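You operate a simulated robot arm through the tools that you are given. There is no shell and no other tool. Be economical: measure what you need, move in short steps, check, and stop when the job is done.

The job below is to be done with a simulated robot arm. You get a single attempt, and the scene is never put back.

JOB
Put the blue tin from the counter under the window on top of the dough there.

It is judged by the outcome, as a careful person would: the job done as asked, and still so three seconds after it is handed in. It fails if anything else is knocked over, pushed out of place, dropped, spilled or broken.

ROBOT AND FRAMES
A 7-joint arm with a two-finger parallel gripper, fixed in place. Base frame: the origin is at the foot of the arm, x ahead of it, y to its left, z up; the work surface is at about z = 0. Units: mm, degrees, N and s.
With the tool pointing down near the work surface it reaches from about 220 to 580 mm from the base axis. Its first joint turns from -66.0 to 66.0 degrees. Payload 2.5 kg.
The TCP is the grasp point between the finger pads, 23 mm short of the fingertips. In the tool frame z runs along the fingers and y along their closing line. The gripper opens to 94 mm. The fingers are 38 mm wide and 10 mm thick; the gripper's body (54 by 96 mm) begins 39 mm behind the TCP.
Orientation is told as [roll, pitch, yaw] about the base's x, y, z axes, in that order, counted from this pose: with the fingers straight down and closing along the base's y, the tool's x points along the base's -x, its y along +y and its z along -z.

CONTROLS
- The arm moves only by the tool arm_command. Its argument "motion" is a list of rows, each a list of 5 numbers: the shift along the tool's x, y, z in mm, then the turn about the tool's z in degrees, then the gripper command, from -1 (shut) to 1 (fully open), values between in proportion. In form: [[x, y, z, twist, grip], ...]. A call has 1 to 8 rows; each row is the pose to reach, as a shift and turn from the pose commanded when the call began, along the tool's axes at that moment. Rows are played at 5 a second. More than 50 mm and 8.6 degrees between two rows, or a gripper value outside its range, and nothing of the call is played. Where a pose cannot be reached the arm comes as near as it can. A force on the tool above 40 N (or 10 N above the force at the start of the call, whichever is more), or a blocked arm, ends the call early, and 0.2 s more pass. Each finger travels about 108 mm/s and halts on what it meets, pressing with about 31 N; the grip force reading is that of the motor and also rises with nothing between the fingers. The clock runs only during rows and for 0.2 s after the last one: add rows that repeat a pose to give the fingers time. The reply holds the time, the measured pose of the TCP, the force on the tool along the base axes, the opening and the grip force, in the units named above and with some noise, and new pictures: "views" is both (left out), scene, wrist or none.
- Cameras (640 x 400 px; columns grow to the right, rows downward): "scene" is fixed at [111.7, -403.3, 540.9]; the picture's right is [0.89, -0.46, 0.00], its down [-0.27, -0.53, -0.80] and it looks along [0.37, 0.71, -0.60] (base axes); focal length 362 px, centre (320, 200). "wrist" rides on the gripper at [-39, 0, -44] in the tool frame; the picture's right is [0.00, -1.00, 0.00], its down [0.97, 0.00, -0.24] and it looks along [0.24, 0.00, 0.97] (tool axes); focal length 218 px, centre (320, 200).
- point_at(camera, pixels): for up to 12 pixels [column, row] of the newest picture of that camera ("zoom" is the newest enlarged one), the place [x, y, z] in the base frame of the surface seen there, good to about 2 mm. No time passes.
- close_up(camera, box): a new picture of the part [left, top, right, bottom] of that camera's present view, enlarged. No time passes.
- close_job(): hands the job in; it is judged then, once.

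Go step by step. Measure first, check grasps and placings, and put right what went wrong. The budget is 60 turns and 120 pictures, counting those below and the enlarged ones. Unless the task says otherwise, let go and move clear before handing in, and close with one line.

The tools are called after "Emit:" as a command line: name --pt "numbers of a row" for each row, then --argument value for the rest, lists and objects as JSON in quotes. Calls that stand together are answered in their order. arm_command: Moves the arm, as the interface text tells. Its arguments: {"type":"object","properties":{"motion":{"type":"array","items":{"type":"array","items":{"type":"number"}}},"views":{"type":"string","enum":["both","scene","wrist","none"]}},"required":["motion"]} The other tools are called the same way: point_at (camera, pixels) gives the place of the surface under pixels of a picture; close_up (camera, box) takes an enlarged picture of a part of a camera's view; close_job () hands the job in.

At the start:

```text
time: 0.0
position: [337.9, 91.6, 239.0]
orientation: [0.1, 0.0, 0.0]
wrist_force: [-0.6, 1.0, -0.6]
finger_gap: 93.9
gripper_force: 0.1
```

scene: 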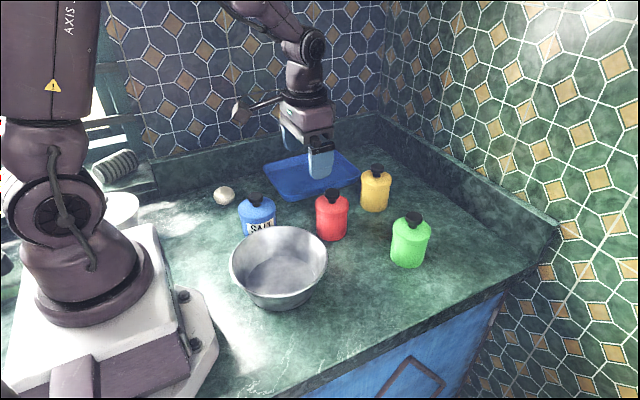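
wrist: 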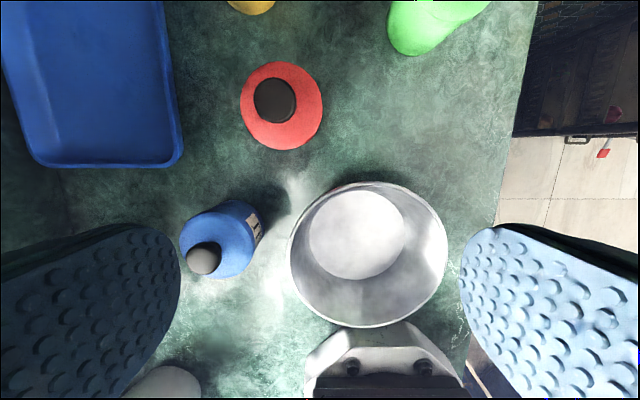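

The pictures show a blue tin labelled SALT near scene (257,213), a metal bowl at (278,265) and a pale lump at (223,195). I'll enlarge these to find out which one is the dough.

Emit:
close_up --camera "scene" --box '[180, 160, 340, 320]'

Emit:
close_up --camera "scene" --box '[60, 120, 280, 260]'

Emit:
close_up --camera "wrist" --box '[100, 150, 480, 400]'

Emit:
point_at --camera "scene" --pixels '[[223, 190], [223, 203], [257, 213], [255, 197], [280, 270], [278, 230], [262, 165], [118, 160], [122, 205], [333, 192], [213, 196], [234, 195]]'

Emit:
point_at --camera "wrist" --pixels '[[360, 230], [330, 265], [390, 215], [204, 258], [230, 235], [170, 385], [365, 325], [290, 260], [367, 183], [445, 250], [250, 225], [215, 330]]'

```text
2.50 times, centred on (260, 240) of scene
```

zoom: 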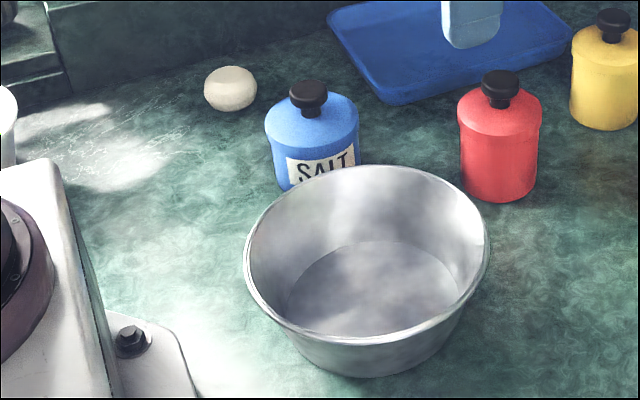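

```text
2.86 times, centred on (170, 190) of scene
```

zoom: 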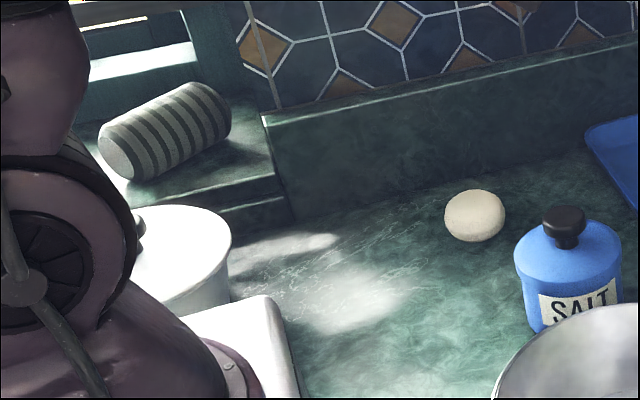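

```text
1.60 times, centred on (290, 275) of wrist
```

zoom: 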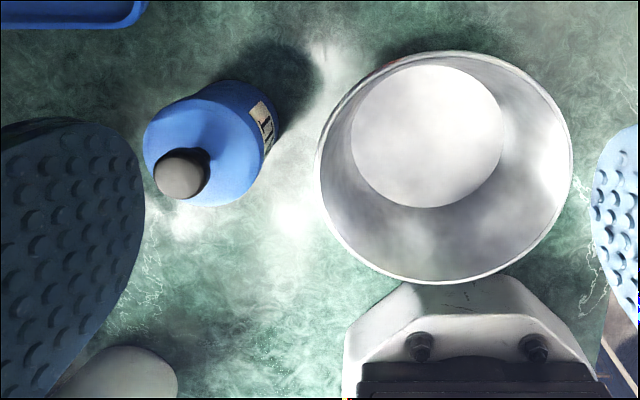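

```text
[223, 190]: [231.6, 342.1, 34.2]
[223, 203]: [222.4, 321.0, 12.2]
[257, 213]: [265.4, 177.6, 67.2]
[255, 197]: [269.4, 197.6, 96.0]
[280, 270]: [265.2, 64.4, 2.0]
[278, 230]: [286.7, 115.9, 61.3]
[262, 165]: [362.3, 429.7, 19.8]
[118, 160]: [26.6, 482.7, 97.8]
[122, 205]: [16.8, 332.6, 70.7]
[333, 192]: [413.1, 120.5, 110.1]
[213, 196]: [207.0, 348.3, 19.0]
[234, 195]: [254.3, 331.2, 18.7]
```

```text
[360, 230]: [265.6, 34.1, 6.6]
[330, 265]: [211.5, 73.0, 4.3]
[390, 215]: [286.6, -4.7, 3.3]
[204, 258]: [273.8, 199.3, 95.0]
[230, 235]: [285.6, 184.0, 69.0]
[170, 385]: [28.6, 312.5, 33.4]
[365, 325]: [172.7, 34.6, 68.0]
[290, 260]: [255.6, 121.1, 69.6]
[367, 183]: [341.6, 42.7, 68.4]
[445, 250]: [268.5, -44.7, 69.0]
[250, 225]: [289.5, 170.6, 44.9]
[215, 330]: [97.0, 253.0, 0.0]
```

The bowl is empty, so the dough is the pale lump near (231,332), about 37 mm high. The blue SALT tin stands near (272,200), about 80 mm wide with its knob at z of about 97. I'll go over the tin first and measure it from above.

Emit:
arm_command --pt "22 36 0 0 1" --pt "44 72 0 0 1" --pt "66 108 0 0 1" --pt "66 108 0 0 1" --views "both"

```text
time: 1.0
position: [271.4, 198.8, 240.0]
orientation: [0.0, 0.0, 0.0]
wrist_force: [-0.2, -0.4, 0.2]
finger_gap: 93.9
gripper_force: 0.2
```

scene: 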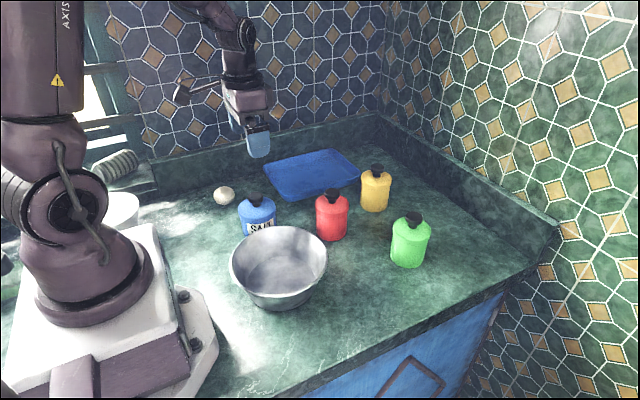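
wrist: 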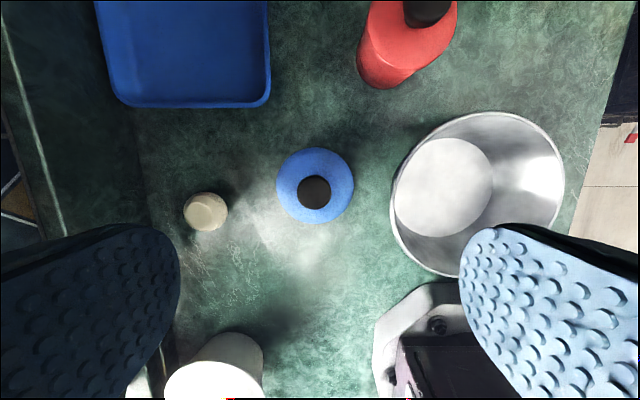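

The wrist view now shows the tin at (315,185) with its knob at (314,192), and the dough at (206,212). I'll measure their edges and enlarge both.

Emit:
point_at --camera "wrist" --pixels '[[314, 192], [278, 188], [352, 188], [315, 151], [315, 220], [335, 165], [206, 212], [186, 212], [226, 212], [206, 195], [206, 228], [212, 210]]'

Emit:
close_up --camera "wrist" --box '[160, 130, 380, 260]'

Emit:
close_up --camera "scene" --box '[200, 170, 300, 240]'

```text
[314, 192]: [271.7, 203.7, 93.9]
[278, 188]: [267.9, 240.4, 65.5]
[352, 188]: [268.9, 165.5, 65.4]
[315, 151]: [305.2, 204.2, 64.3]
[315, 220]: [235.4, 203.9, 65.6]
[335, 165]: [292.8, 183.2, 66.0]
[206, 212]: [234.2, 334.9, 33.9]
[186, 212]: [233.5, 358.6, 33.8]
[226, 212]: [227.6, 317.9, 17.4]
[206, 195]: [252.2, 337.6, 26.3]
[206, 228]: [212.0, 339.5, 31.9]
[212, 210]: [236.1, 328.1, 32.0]
```

```text
2.91 times, centred on (270, 195) of wrist
```

zoom: 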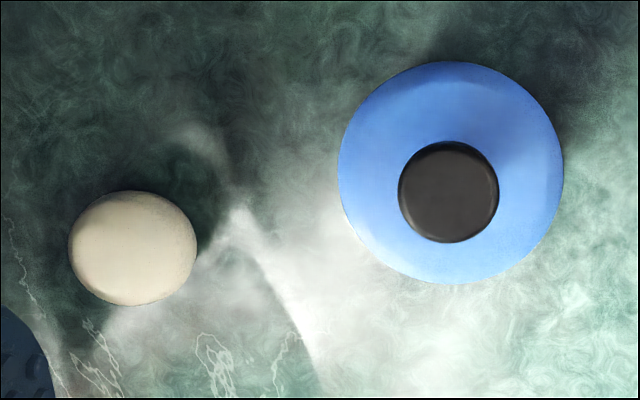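

```text
5.71 times, centred on (250, 205) of scene
```

zoom: 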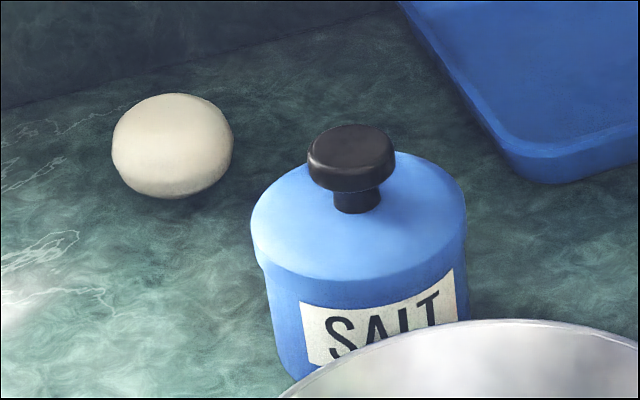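

The tin's rim is centred at about (270.5,203) with diameter about 76 at z 65, and its knob tops out at z of about 95. The dough is near (231,338) and about 34–37 mm high. Centring matters for balance, so I'll look straight down on the dough first.

Emit:
arm_command --pt "10 45 0 0 1" --pt "25 90 0 0 1" --pt "40 138 0 0 1" --pt "40 138 0 0 1" --views "wrist"

```text
refused: row 3 steps farther than a row can; nothing moved
```

The call was refused because one step was slightly over 50 mm. I'll use smaller steps.

Emit:
arm_command --pt "10 35 0 0 1" --pt "20 70 0 0 1" --pt "30 105 0 0 1" --pt "40 138 0 0 1" --pt "40 138 0 0 1" --views "wrist"

```text
time: 2.2
position: [232.7, 336.5, 239.1]
orientation: [0.0, 0.0, 0.0]
wrist_force: [-0.7, -0.3, 0.2]
finger_gap: 94.1
gripper_force: 0.1
```

wrist: 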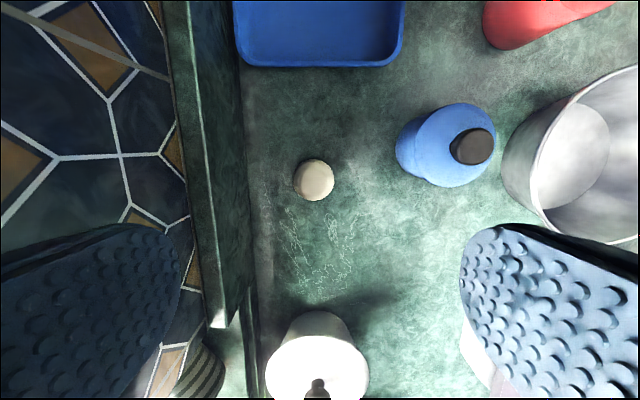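

From above, the dough is at (314,180), and a counter upstand runs along columns 190–250. I'll measure the dough's outline and the upstand's clearance.

Emit:
close_up --camera "wrist" --box '[234, 130, 394, 230]'

Emit:
point_at --camera "wrist" --pixels '[[314, 180], [296, 180], [331, 180], [314, 162], [314, 197], [302, 168], [326, 192], [255, 190], [247, 190], [220, 190], [192, 190], [320, 312]]'

```text
4.00 times, centred on (314, 180) of wrist
```

zoom: 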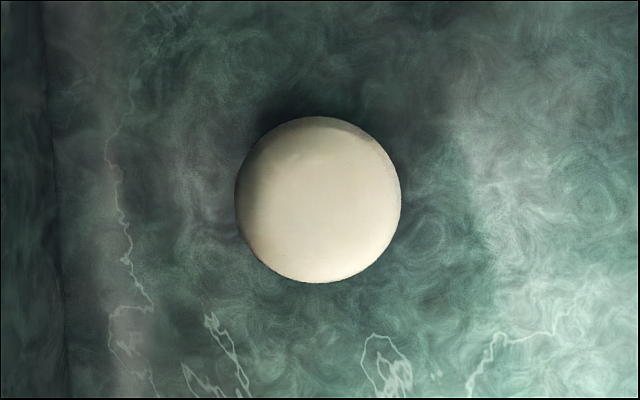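

```text
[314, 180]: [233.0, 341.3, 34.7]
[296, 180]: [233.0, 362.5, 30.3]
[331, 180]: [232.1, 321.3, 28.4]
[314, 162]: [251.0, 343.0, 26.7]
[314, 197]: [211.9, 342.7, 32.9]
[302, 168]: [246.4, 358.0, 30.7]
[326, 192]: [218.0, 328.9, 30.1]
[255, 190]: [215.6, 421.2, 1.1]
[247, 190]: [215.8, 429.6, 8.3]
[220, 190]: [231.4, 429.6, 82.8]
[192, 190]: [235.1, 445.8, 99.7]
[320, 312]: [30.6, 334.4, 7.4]
```

The dough is centred at about (232,342), about 35 mm high with a flattish top, and the upstand face is at y of about 430, which leaves enough room. I'll go back over the tin and lower partway.

Emit:
arm_command --pt "-10 -34 0 0 1" --pt "-20 -68 0 0 1" --pt "-30 -102 0 0 1" --pt "-39 -134.3 0 0 1" --pt "-39 -134.3 35 0 1" --pt "-39 -134.3 70 0 1" --pt "-39 -134.3 95 0 1" --pt "-39 -134.3 95 0 1" --views "both"

```text
time: 4.0
position: [271.2, 203.6, 143.8]
orientation: [0.0, 0.1, 0.1]
wrist_force: [-0.1, -0.4, -0.2]
finger_gap: 93.9
gripper_force: 0.0
```

scene: 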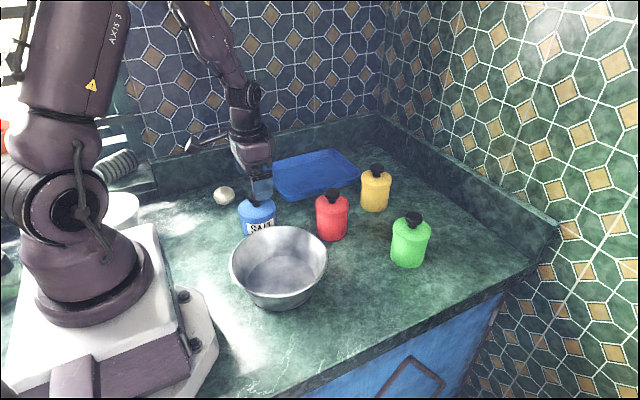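
wrist: 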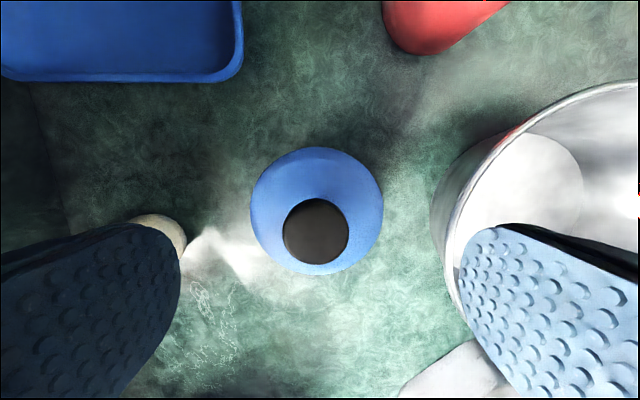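

The tin looks centred, with the knob at (316,231) and the rim spanning columns 250–383. I'll make one precise check before the final descent.

Emit:
point_at --camera "wrist" --pixels '[[316, 231], [285, 231], [347, 231], [316, 202], [316, 262], [253, 205], [380, 205], [317, 151], [317, 271], [436, 205], [170, 222], [340, 180]]'

```text
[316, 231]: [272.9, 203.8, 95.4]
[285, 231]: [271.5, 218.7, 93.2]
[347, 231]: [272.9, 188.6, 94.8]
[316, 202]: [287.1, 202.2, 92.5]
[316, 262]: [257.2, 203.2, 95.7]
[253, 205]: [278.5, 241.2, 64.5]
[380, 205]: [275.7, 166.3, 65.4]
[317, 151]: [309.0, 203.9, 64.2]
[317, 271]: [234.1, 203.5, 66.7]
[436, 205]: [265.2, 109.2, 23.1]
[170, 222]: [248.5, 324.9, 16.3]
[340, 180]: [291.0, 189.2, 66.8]
```

The tin's centre is (272,203.6), so the tool is on axis. I'll descend to z of about 60, which keeps the palm about 4 mm above the knob, and then close.

Emit:
arm_command --pt "-0.5 0 30 0 1" --pt "-0.5 0 60 0 1" --pt "-0.5 0 75 0 1" --pt "-0.5 0 83.5 0 1" --pt "-0.5 0 83.5 0 1" --views "both"

```text
time: 5.2
position: [272.3, 203.3, 61.3]
orientation: [0.0, 0.0, -0.1]
wrist_force: [0.5, 0.3, 0.5]
finger_gap: 94.1
gripper_force: 0.0
```

scene: 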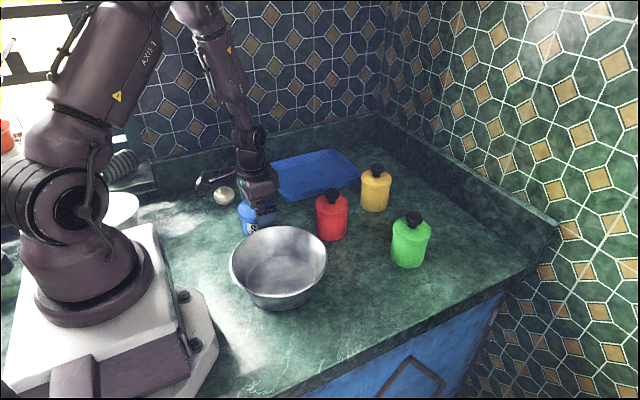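
wrist: 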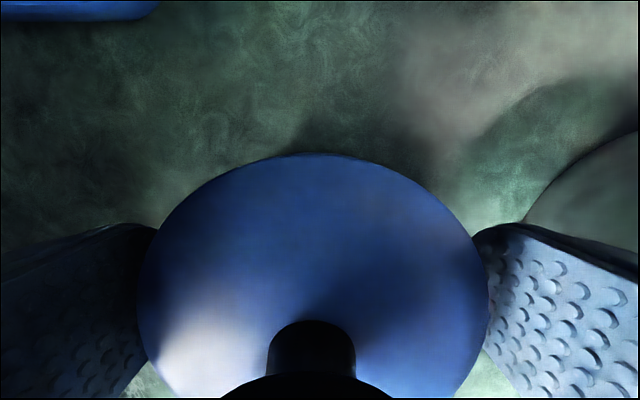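

The fingers straddle the tin and there is no contact force. I'll close them now.

Emit:
arm_command --pt "0 0 0 0 0.7" --pt "0 0 0 0 0.3" --pt "0 0 0 0 -1" --pt "0 0 0 0 -1" --pt "0 0 0 0 -1" --views "wrist"

```text
time: 6.4
position: [270.6, 203.3, 61.2]
orientation: [0.0, -0.1, 0.0]
wrist_force: [0.3, 2.1, 0.2]
finger_gap: 77.8
gripper_force: 31.1
```

wrist: 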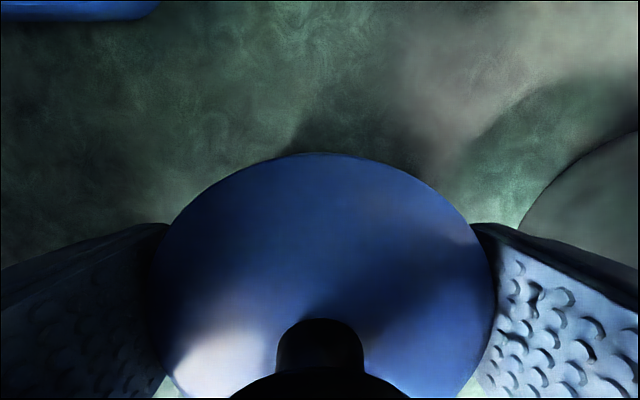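

The fingers hold at 77.8 mm with 31 N. I'll lift slowly by 20 mm and check that the whole tin comes up and not just its lid.

Emit:
arm_command --pt "0 0 -5 0 -1" --pt "0 0 -12 0 -1" --pt "0 0 -20 0 -1" --pt "0 0 -20 0 -1" --views "both"

Emit:
close_up --camera "scene" --box '[200, 160, 320, 240]'

```text
time: 7.4
position: [271.6, 203.0, 81.8]
orientation: [0.0, 0.0, 0.0]
wrist_force: [0.4, -1.0, 2.4]
finger_gap: 77.7
gripper_force: 31.3
```

scene: 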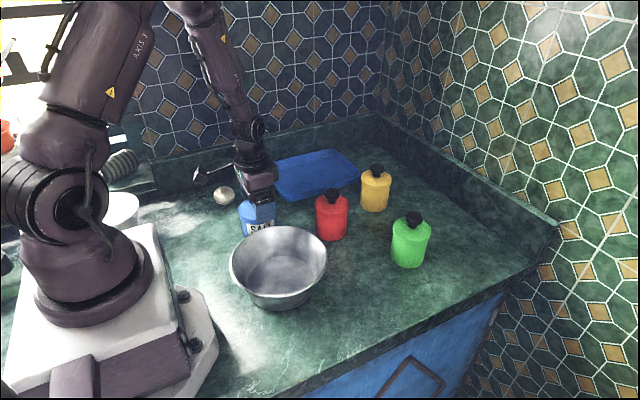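
wrist: 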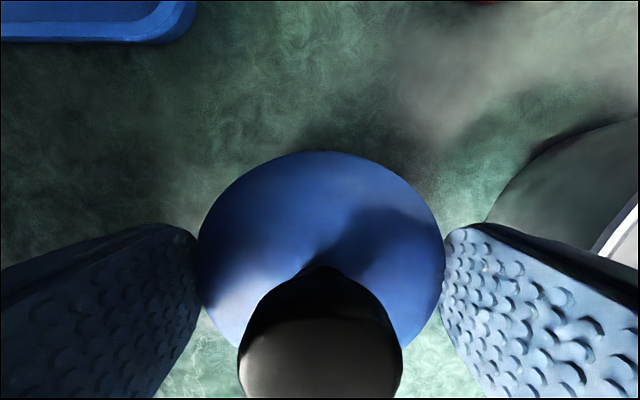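

```text
5.00 times, centred on (260, 200) of scene
```

zoom: 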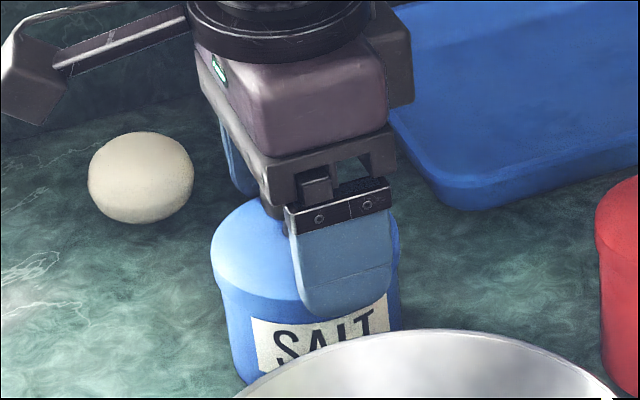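

In the wrist view the rim has shrunk from about 345 px to about 245 px wide, so the fingers may have slid up the tin without lifting it. I'll measure the tin's height.

Emit:
point_at --camera "wrist" --pixels '[[320, 360], [320, 155], [205, 240], [440, 240], [260, 200], [380, 200]]'

Emit:
point_at --camera "zoom" --pixels '[[230, 265], [240, 300], [250, 380], [330, 345], [265, 290], [225, 350], [340, 290], [340, 240]]'

```text
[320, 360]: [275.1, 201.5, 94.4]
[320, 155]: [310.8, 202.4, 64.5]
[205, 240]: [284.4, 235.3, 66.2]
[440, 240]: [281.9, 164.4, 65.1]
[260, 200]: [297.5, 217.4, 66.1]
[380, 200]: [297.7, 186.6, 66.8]
```

```text
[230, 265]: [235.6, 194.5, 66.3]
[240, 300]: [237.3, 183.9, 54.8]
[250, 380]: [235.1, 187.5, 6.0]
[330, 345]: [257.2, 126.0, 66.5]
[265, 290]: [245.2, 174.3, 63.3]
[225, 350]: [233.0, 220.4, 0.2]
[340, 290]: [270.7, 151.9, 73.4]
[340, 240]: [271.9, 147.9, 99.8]
```

The tin stayed on the counter and the fingers slid up its side. I'll open, go back down slightly deeper, regrip, and lift only 3 mm to read the load.

Emit:
arm_command --pt "0 0 0 0 0.3" --pt "0 0 0 0 1" --pt "0 0 10 0 1" --pt "0 0 22 0 1" --pt "0 0 22 0 -1" --pt "0 0 22 0 -1" --pt "0 0 22 0 -1" --pt "0 0 22 0 -1" --views "none"

Emit:
arm_command --pt "0 0 -1 0 -1" --pt "0 0 -2 0 -1" --pt "0 0 -3 0 -1" --views "wrist"

```text
time: 9.2
position: [270.6, 203.1, 57.6]
orientation: [0.0, 0.0, 0.0]
wrist_force: [-4.1, -0.8, 11.6]
finger_gap: 77.7
gripper_force: 31.1
```

```text
time: 10.0
position: [271.8, 203.0, 60.7]
orientation: [-0.1, 0.0, 0.0]
wrist_force: [0.4, -0.1, -3.9]
finger_gap: 77.7
gripper_force: 30.7
```

wrist: 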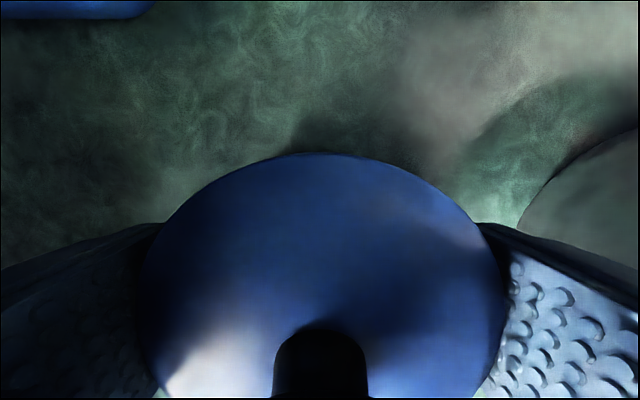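

At z 57.6 the palm touched the knob, with 11.6 N upward, so z of about 59 is the lowest I can go. After the 3 mm lift there is about 4 N of pull. I'll lift slowly by another 8 mm and check the knob's height.

Emit:
arm_command --pt "0 0 -1 0 -1" --pt "0 0 -2 0 -1" --pt "0 0 -3 0 -1" --pt "0 0 -4 0 -1" --pt "0 0 -5 0 -1" --pt "0 0 -6 0 -1" --pt "0 0 -7 0 -1" --pt "0 0 -8 0 -1" --views "both"

Emit:
point_at --camera "wrist" --pixels '[[320, 165], [320, 250], [230, 250], [400, 250]]'

Emit:
close_up --camera "scene" --box '[200, 160, 320, 240]'

```text
time: 11.8
position: [272.6, 202.4, 68.8]
orientation: [0.1, 0.0, 0.0]
wrist_force: [-0.2, -0.1, -3.7]
finger_gap: 77.6
gripper_force: 31.2
```

scene: 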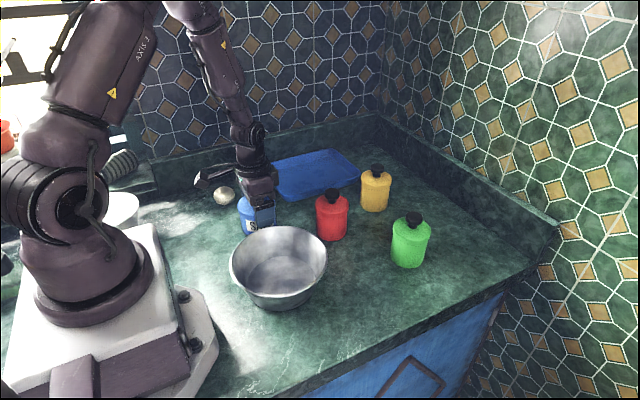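
wrist: 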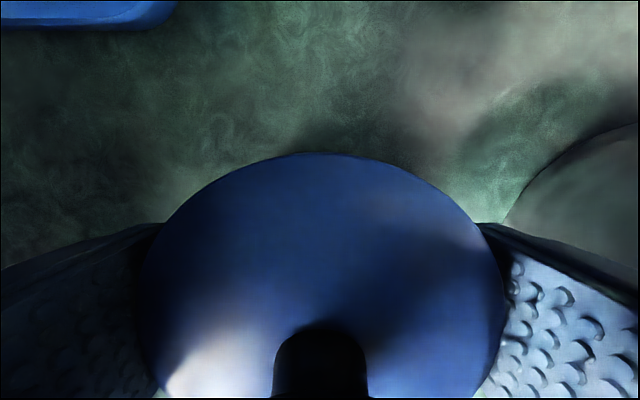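

```text
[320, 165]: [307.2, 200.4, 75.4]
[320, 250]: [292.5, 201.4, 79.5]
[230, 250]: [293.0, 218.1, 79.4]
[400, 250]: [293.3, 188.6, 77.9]
```

```text
5.00 times, centred on (260, 200) of scene
```

zoom: 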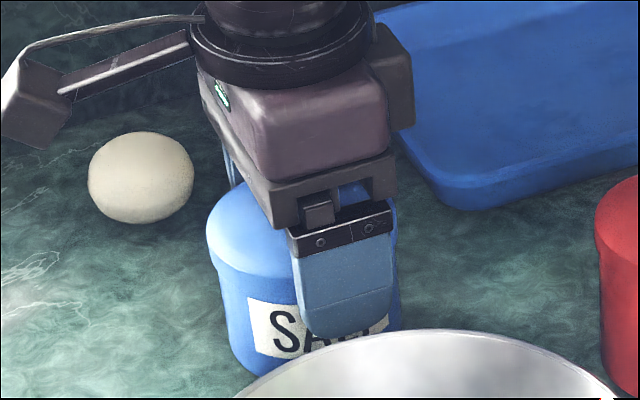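

This time the tin rises with the gripper: its lid is at z of about 76, and the load is about 4 N. I'll keep lifting gently.

Emit:
arm_command --pt "0 0 -2 0 -1" --pt "0 0 -5 0 -1" --pt "0 0 -8 0 -1" --pt "0 0 -12 0 -1" --pt "0 0 -16 0 -1" --pt "0 0 -20 0 -1" --pt "0 0 -23 0 -1" --pt "0 0 -25 0 -1" --views "wrist"

Emit:
point_at --camera "wrist" --pixels '[[320, 165], [320, 250], [230, 250], [400, 250]]'

Emit:
close_up --camera "scene" --box '[200, 140, 320, 240]'

```text
time: 13.6
position: [271.5, 201.9, 94.9]
orientation: [-0.1, 0.0, 0.0]
wrist_force: [-0.5, -0.8, -3.3]
finger_gap: 77.9
gripper_force: 30.6
```

wrist: 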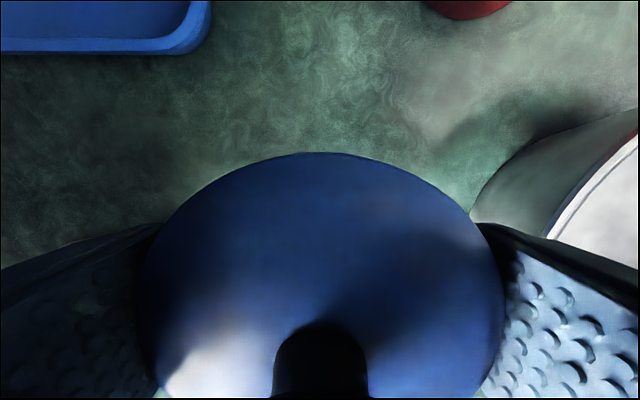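

```text
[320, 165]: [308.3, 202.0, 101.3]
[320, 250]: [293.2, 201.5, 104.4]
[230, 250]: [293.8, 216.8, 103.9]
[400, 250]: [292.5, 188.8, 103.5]
```

```text
4.00 times, centred on (260, 190) of scene
```

zoom: 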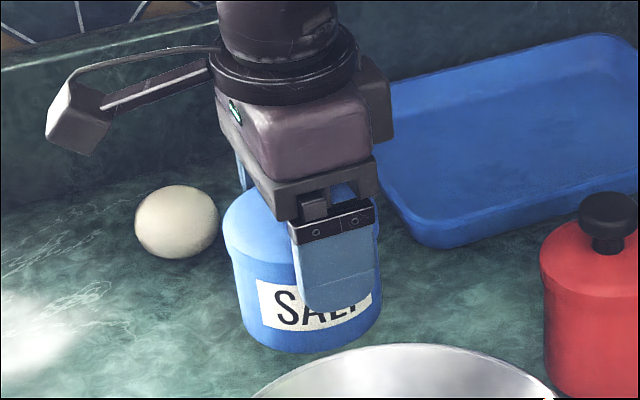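

The grip is solid, with the lid at z of about 104 and the tin's bottom at about 38. I'll lift 15 mm more, and find where the lever-like block on the wrist (zoom (85,120)) sits, so it clears the upstand.

Emit:
point_at --camera "zoom" --pixels '[[75, 130], [100, 110], [70, 85], [150, 85], [60, 65], [300, 350], [250, 325], [370, 325]]'

Emit:
arm_command --pt "0 0 -3 0 -1" --pt "0 0 -7 0 -1" --pt "0 0 -12 0 -1" --pt "0 0 -16 0 -1" --pt "0 0 -19 0 -1" --pt "0 0 -20 0 -1" --views "none"

```text
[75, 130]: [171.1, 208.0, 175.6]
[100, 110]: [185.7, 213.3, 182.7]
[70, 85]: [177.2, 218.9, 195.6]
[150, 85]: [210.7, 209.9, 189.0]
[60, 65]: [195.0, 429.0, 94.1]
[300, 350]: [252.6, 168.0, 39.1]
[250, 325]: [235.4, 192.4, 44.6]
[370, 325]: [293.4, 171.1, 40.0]
```

```text
time: 15.0
position: [271.7, 204.0, 113.6]
orientation: [-0.1, 0.0, 0.0]
wrist_force: [0.8, -0.1, -3.6]
finger_gap: 77.8
gripper_force: 30.6
```

The block sits about 95 mm toward −x and more than 80 mm up, so nothing is in its way. I'll carry the tin smoothly toward the dough.

Emit:
arm_command --pt "1.5 5 0 0 -1" --pt "4.5 15 0 0 -1" --pt "8.5 29 0 0 -1" --pt "13 45 0 0 -1" --pt "18 61 0 0 -1" --pt "22 74 0 0 -1" --pt "24 82 0 0 -1" --pt "25 85 0 0 -1" --views "none"

Emit:
arm_command --pt "1 4 0 0 -1" --pt "3 12 0 0 -1" --pt "6 22 0 0 -1" --pt "9 34 0 0 -1" --pt "12 44 0 0 -1" --pt "14 50.5 0 0 -1" --pt "15 53.5 0 0 -1" --pt "15 53.5 0 0 -1" --views "both"

Emit:
close_up --camera "scene" --box '[160, 110, 290, 220]'

```text
time: 16.8
position: [246.7, 288.0, 113.7]
orientation: [0.0, -0.1, 0.0]
wrist_force: [1.4, -0.1, -3.5]
finger_gap: 77.7
gripper_force: 31.0
```

```text
time: 18.6
position: [231.7, 340.5, 113.8]
orientation: [0.0, 0.0, -0.1]
wrist_force: [0.0, 0.7, -3.5]
finger_gap: 77.7
gripper_force: 31.3
```

scene: 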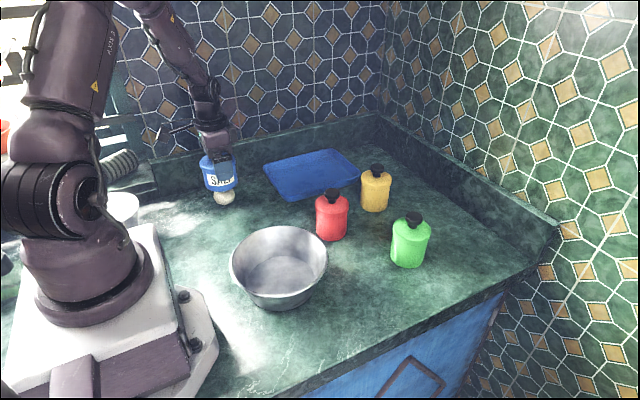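
wrist: 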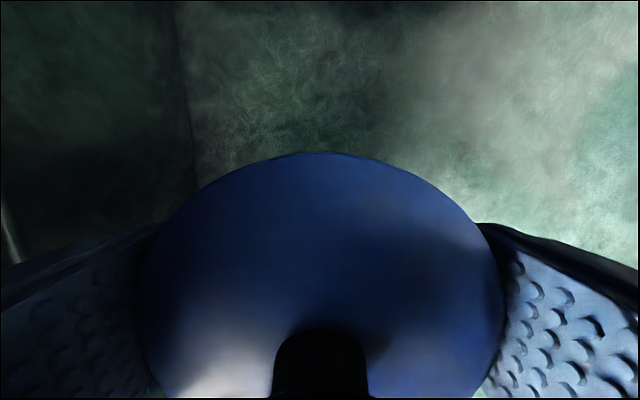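

```text
3.64 times, centred on (225, 165) of scene
```

zoom: 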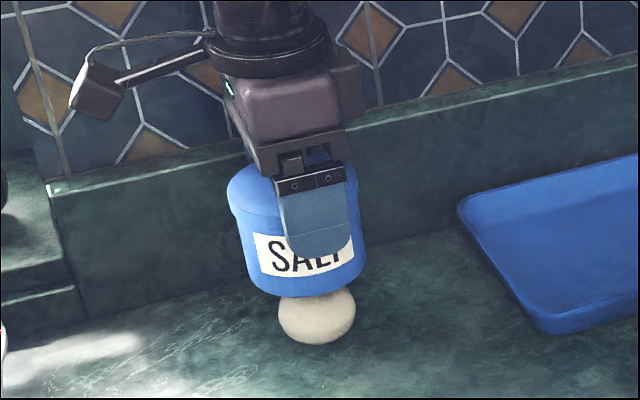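

The tin is now over the dough with a small gap visible at zoom (315,295). I'll measure the tin's bottom edge for tilt and centring before lowering it.

Emit:
point_at --camera "zoom" --pixels '[[256, 285], [285, 293], [310, 294], [340, 289], [360, 276], [234, 205], [262, 228], [316, 315], [283, 320], [352, 310], [316, 340], [310, 290]]'

Emit:
point_at --camera "wrist" --pixels '[[320, 157], [320, 200], [320, 250], [320, 300], [170, 250], [470, 250], [230, 330], [410, 330]]'

```text
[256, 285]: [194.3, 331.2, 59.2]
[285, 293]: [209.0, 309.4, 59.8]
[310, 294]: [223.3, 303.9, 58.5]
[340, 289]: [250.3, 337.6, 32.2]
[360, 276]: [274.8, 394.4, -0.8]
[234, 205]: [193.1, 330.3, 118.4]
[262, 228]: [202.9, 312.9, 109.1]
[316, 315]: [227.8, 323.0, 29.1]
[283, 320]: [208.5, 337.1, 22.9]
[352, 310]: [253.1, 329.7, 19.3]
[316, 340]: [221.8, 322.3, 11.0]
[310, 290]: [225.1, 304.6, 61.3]
```

```text
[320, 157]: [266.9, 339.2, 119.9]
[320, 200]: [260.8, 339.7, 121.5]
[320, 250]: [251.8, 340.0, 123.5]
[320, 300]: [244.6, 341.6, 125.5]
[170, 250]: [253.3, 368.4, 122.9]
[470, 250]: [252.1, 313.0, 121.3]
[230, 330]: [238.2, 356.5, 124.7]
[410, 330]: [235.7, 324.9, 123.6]
```

The lid heights in the wrist view fall from 125.5 to 119.9 toward +x, which suggests the tin may be pitched in the grip. I'll check with more points on the lid and body, using a larger zoom.

Emit:
close_up --camera "scene" --box '[190, 145, 250, 210]'

Emit:
point_at --camera "scene" --pixels '[[205, 161], [212, 159], [209, 166], [228, 158], [258, 186], [259, 180], [257, 186], [231, 187], [235, 186], [237, 180], [235, 188], [222, 190]]'

```text
6.15 times, centred on (220, 178) of scene
```

zoom: 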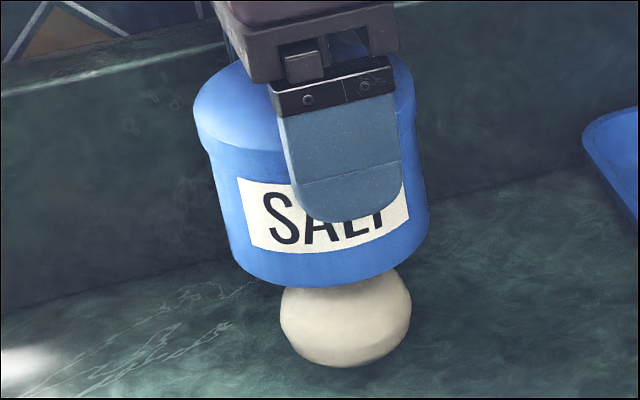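

```text
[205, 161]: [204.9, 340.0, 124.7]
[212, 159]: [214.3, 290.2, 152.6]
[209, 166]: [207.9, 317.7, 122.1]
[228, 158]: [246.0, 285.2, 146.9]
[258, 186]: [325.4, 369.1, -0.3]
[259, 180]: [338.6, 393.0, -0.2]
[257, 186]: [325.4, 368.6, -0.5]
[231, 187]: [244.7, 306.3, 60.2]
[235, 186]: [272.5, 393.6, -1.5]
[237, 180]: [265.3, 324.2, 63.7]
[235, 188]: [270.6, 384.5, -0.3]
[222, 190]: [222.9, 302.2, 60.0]
```

The bottom edge is level to within about 2°, centred near (231.5,340.5), and about 59 mm up, roughly 23 mm above the dough. I'll nudge it 1.3 mm in y and lower it 19 mm.

Emit:
arm_command --pt "0 1.3 2 0 -1" --pt "0 1.3 6 0 -1" --pt "0 1.3 10 0 -1" --pt "0 1.3 14 0 -1" --pt "0 1.3 17 0 -1" --pt "0 1.3 19 0 -1" --pt "0 1.3 19 0 -1" --views "none"

Emit:
arm_command --pt "0 0 1 0 -1" --pt "0 0 2 0 -1" --pt "0 0 2 0 -1" --views "none"

Emit:
close_up --camera "scene" --box '[190, 145, 254, 210]'

```text
time: 20.2
position: [231.2, 343.2, 95.7]
orientation: [0.0, 0.0, -0.1]
wrist_force: [0.0, 0.5, -3.7]
finger_gap: 77.5
gripper_force: 30.5
```

```text
time: 21.0
position: [232.6, 343.2, 94.0]
orientation: [0.0, 0.0, 0.0]
wrist_force: [-0.4, -0.9, -2.8]
finger_gap: 77.5
gripper_force: 30.5
```

```text
6.15 times, centred on (222, 178) of scene
```

zoom: 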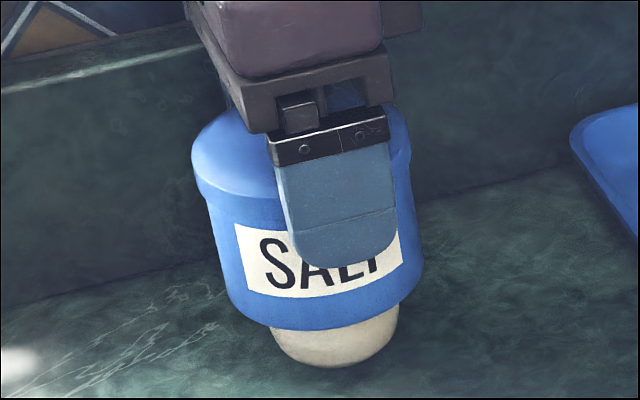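

The tin's bottom is now about 38 mm up, at dough height, and no contact force shows yet. I'll go on in 1 mm steps, watching the force.

Emit:
arm_command --pt "0 0 1 0 -1" --pt "0 0 1 0 -1" --views "none"

Emit:
arm_command --pt "0 0 1 0 -1" --pt "0 0 1 0 -1" --views "none"

Emit:
arm_command --pt "0 0 1 0 -1" --pt "0 0 1 0 -1" --views "none"

```text
time: 21.6
position: [231.3, 342.5, 92.3]
orientation: [0.0, 0.0, -0.1]
wrist_force: [0.1, -1.5, -2.2]
finger_gap: 77.6
gripper_force: 31.0
```

```text
time: 22.2
position: [231.2, 343.1, 90.9]
orientation: [0.1, 0.0, 0.0]
wrist_force: [-2.4, -4.7, 13.9]
finger_gap: 77.5
gripper_force: 31.0
```

```text
time: 22.8
position: [231.8, 342.7, 91.4]
orientation: [0.1, -0.1, 0.0]
wrist_force: [0.3, -2.7, 17.6]
finger_gap: 77.6
gripper_force: 30.8
```

Contact came at z of about 91, with about 17 N pressing. I'll back off slightly to relieve the pressure and look.

Emit:
arm_command --pt "0 0 -0.7 0 -1" --pt "0 0 -0.7 0 -1" --views "both"

Emit:
close_up --camera "scene" --box '[190, 145, 254, 210]'

Emit:
point_at --camera "wrist" --pixels '[[320, 157], [320, 200], [320, 250], [320, 300], [170, 250], [470, 250], [230, 330], [410, 330]]'

Emit:
point_at --camera "zoom" --pixels '[[215, 160], [245, 315], [280, 330], [330, 332], [380, 318], [412, 290], [275, 340], [385, 335], [330, 350]]'

```text
time: 23.4
position: [231.4, 341.9, 90.5]
orientation: [0.1, -0.1, 0.1]
wrist_force: [3.5, 2.3, 4.7]
finger_gap: 77.4
gripper_force: 32.1
```

scene: 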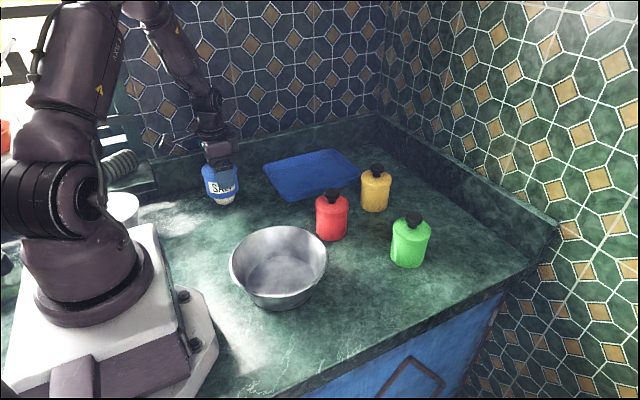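
wrist: 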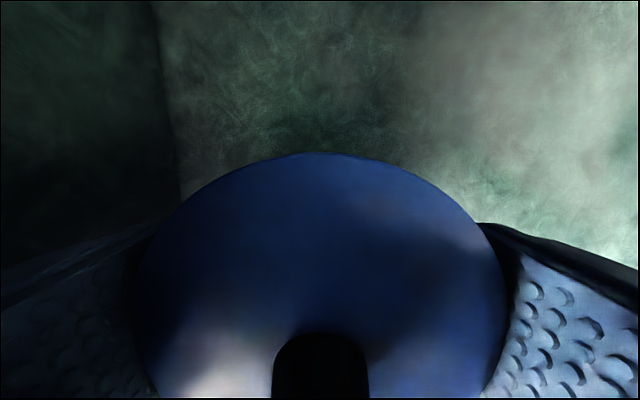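

```text
6.15 times, centred on (222, 178) of scene
```

zoom: 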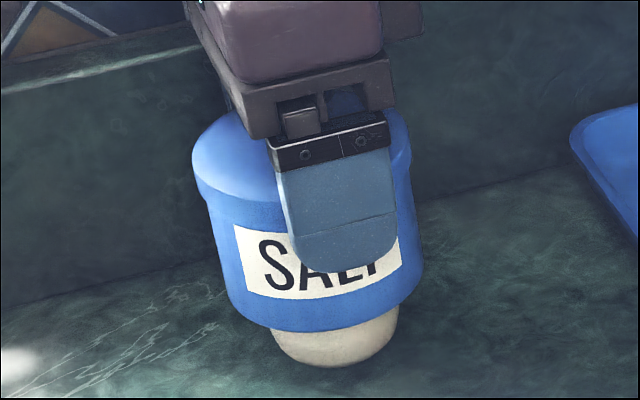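

```text
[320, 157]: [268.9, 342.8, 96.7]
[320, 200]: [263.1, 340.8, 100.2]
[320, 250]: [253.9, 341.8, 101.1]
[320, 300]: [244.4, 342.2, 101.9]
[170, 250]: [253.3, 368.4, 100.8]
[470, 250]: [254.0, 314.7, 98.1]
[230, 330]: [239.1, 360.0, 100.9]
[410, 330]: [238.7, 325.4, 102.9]
```

```text
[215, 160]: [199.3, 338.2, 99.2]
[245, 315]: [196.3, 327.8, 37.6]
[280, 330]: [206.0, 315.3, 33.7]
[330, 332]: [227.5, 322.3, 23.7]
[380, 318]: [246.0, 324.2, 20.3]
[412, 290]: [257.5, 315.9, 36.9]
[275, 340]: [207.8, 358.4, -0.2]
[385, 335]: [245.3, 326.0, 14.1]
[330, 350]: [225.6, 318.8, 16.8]
```

The tin rests on the dough, centred to within a few mm, with a light residual push. I'll ease the fingers open in small steps while holding still.

Emit:
arm_command --pt "0 0 0 0 0.6" --pt "0 0 0 0 0.64" --pt "0 0 0 0 0.67" --pt "0 0 0 0 0.7" --pt "0 0 0 0 0.74" --pt "0 0 0 0 0.74" --views "wrist"

Emit:
close_up --camera "scene" --box '[190, 145, 254, 210]'

```text
time: 24.8
position: [230.3, 342.2, 92.0]
orientation: [0.0, 0.0, 0.1]
wrist_force: [-0.4, 0.0, -0.4]
finger_gap: 81.7
gripper_force: 0.1
```

wrist: 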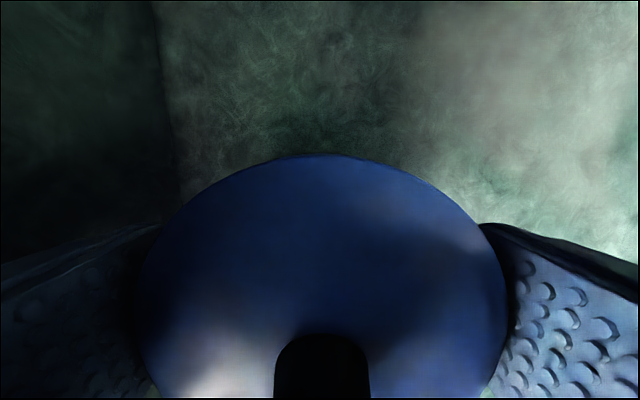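

```text
6.15 times, centred on (222, 178) of scene
```

zoom: 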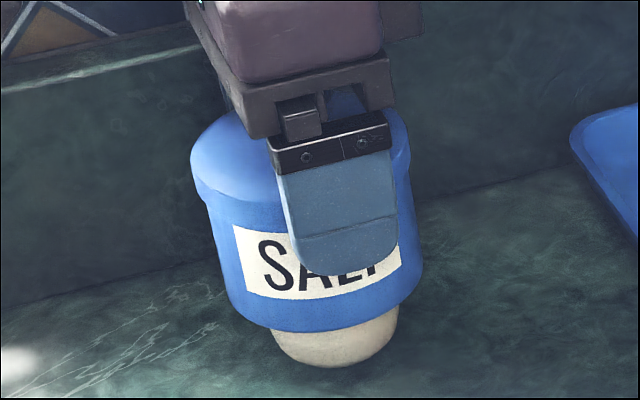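

The fingers are at 81.7 mm with zero force, and the tin stands still by itself. I'll open fully and watch it for a moment before withdrawing.

Emit:
arm_command --pt "0 0 0 0 0.8" --pt "0 0 0 0 0.87" --pt "0 0 0 0 0.94" --pt "0 0 0 0 1" --pt "0 0 0 0 1" --pt "0 0 0 0 1" --views "wrist"

Emit:
close_up --camera "scene" --box '[190, 145, 254, 210]'

```text
time: 26.2
position: [231.4, 343.4, 90.8]
orientation: [0.0, -0.1, 0.0]
wrist_force: [-0.7, 0.7, -0.6]
finger_gap: 94.0
gripper_force: 0.0
```

wrist: 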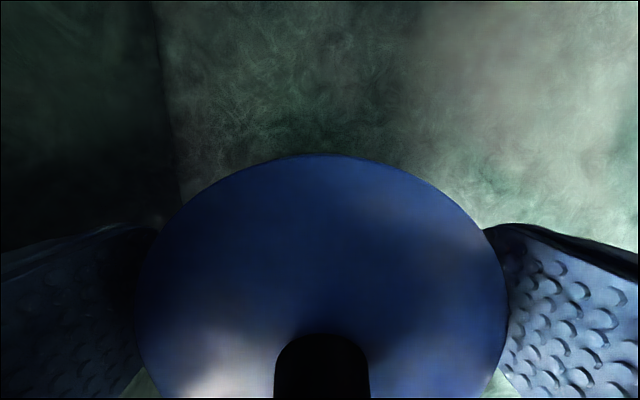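

```text
6.15 times, centred on (222, 178) of scene
```

zoom: 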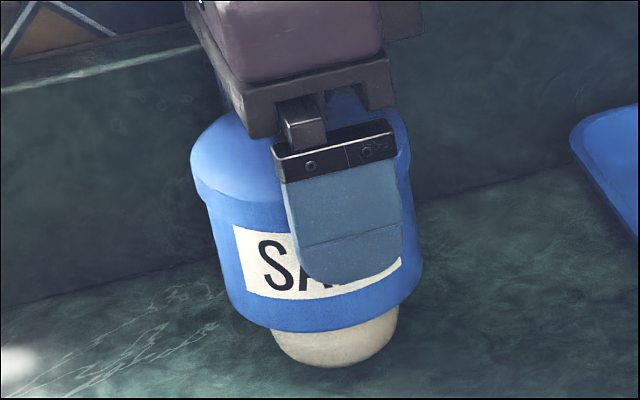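

The tin is unmoved and free of the fingers. I'll withdraw straight up.

Emit:
arm_command --pt "0 0 -5 0 1" --pt "0 0 -15 0 1" --pt "0 0 -30 0 1" --pt "0 0 -60 0 1" --pt "0 0 -95 0 1" --pt "0 0 -130 0 1" --pt "0 0 -150 0 1" --pt "0 0 -150 0 1" --views "both"

Emit:
close_up --camera "scene" --box '[190, 145, 254, 210]'

```text
time: 28.0
position: [231.1, 342.9, 240.4]
orientation: [0.1, 0.0, 0.0]
wrist_force: [-0.1, -0.3, 0.0]
finger_gap: 94.1
gripper_force: 0.1
```

scene: 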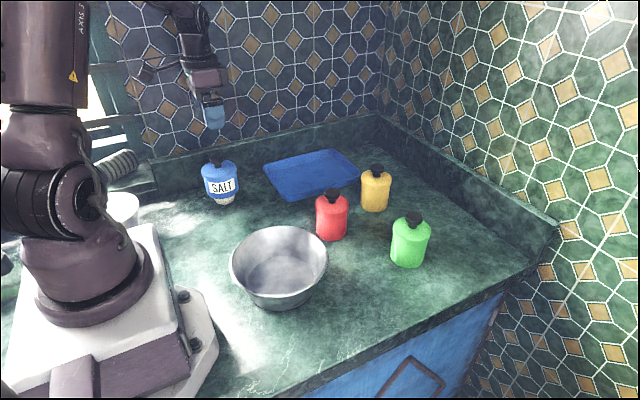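
wrist: 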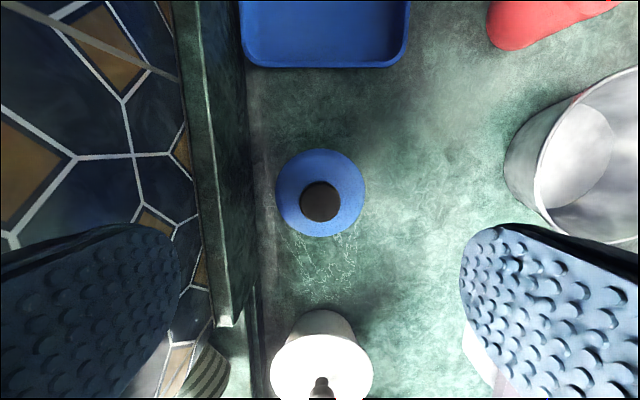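

```text
6.15 times, centred on (222, 178) of scene
```

zoom: 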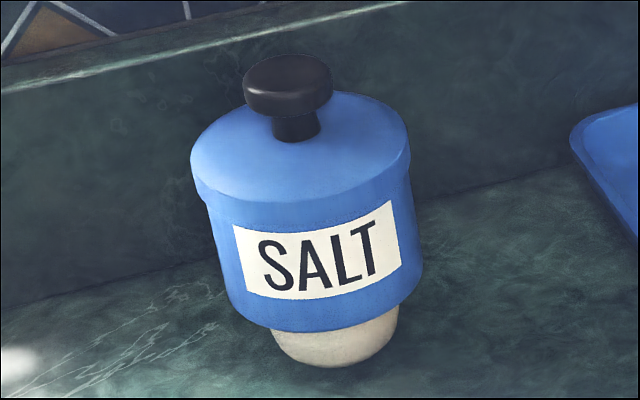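

The zoom shows the SALT tin upright on the dough at (300,220), unmoved. The bowl, the other tins and the tray are where they were, and the gripper is clear, so I'm handing in.

Emit:
close_job

```text
The job is handed in.
```

The blue SALT tin is standing upright on top of the dough, the gripper has moved clear, and nothing else was moved.
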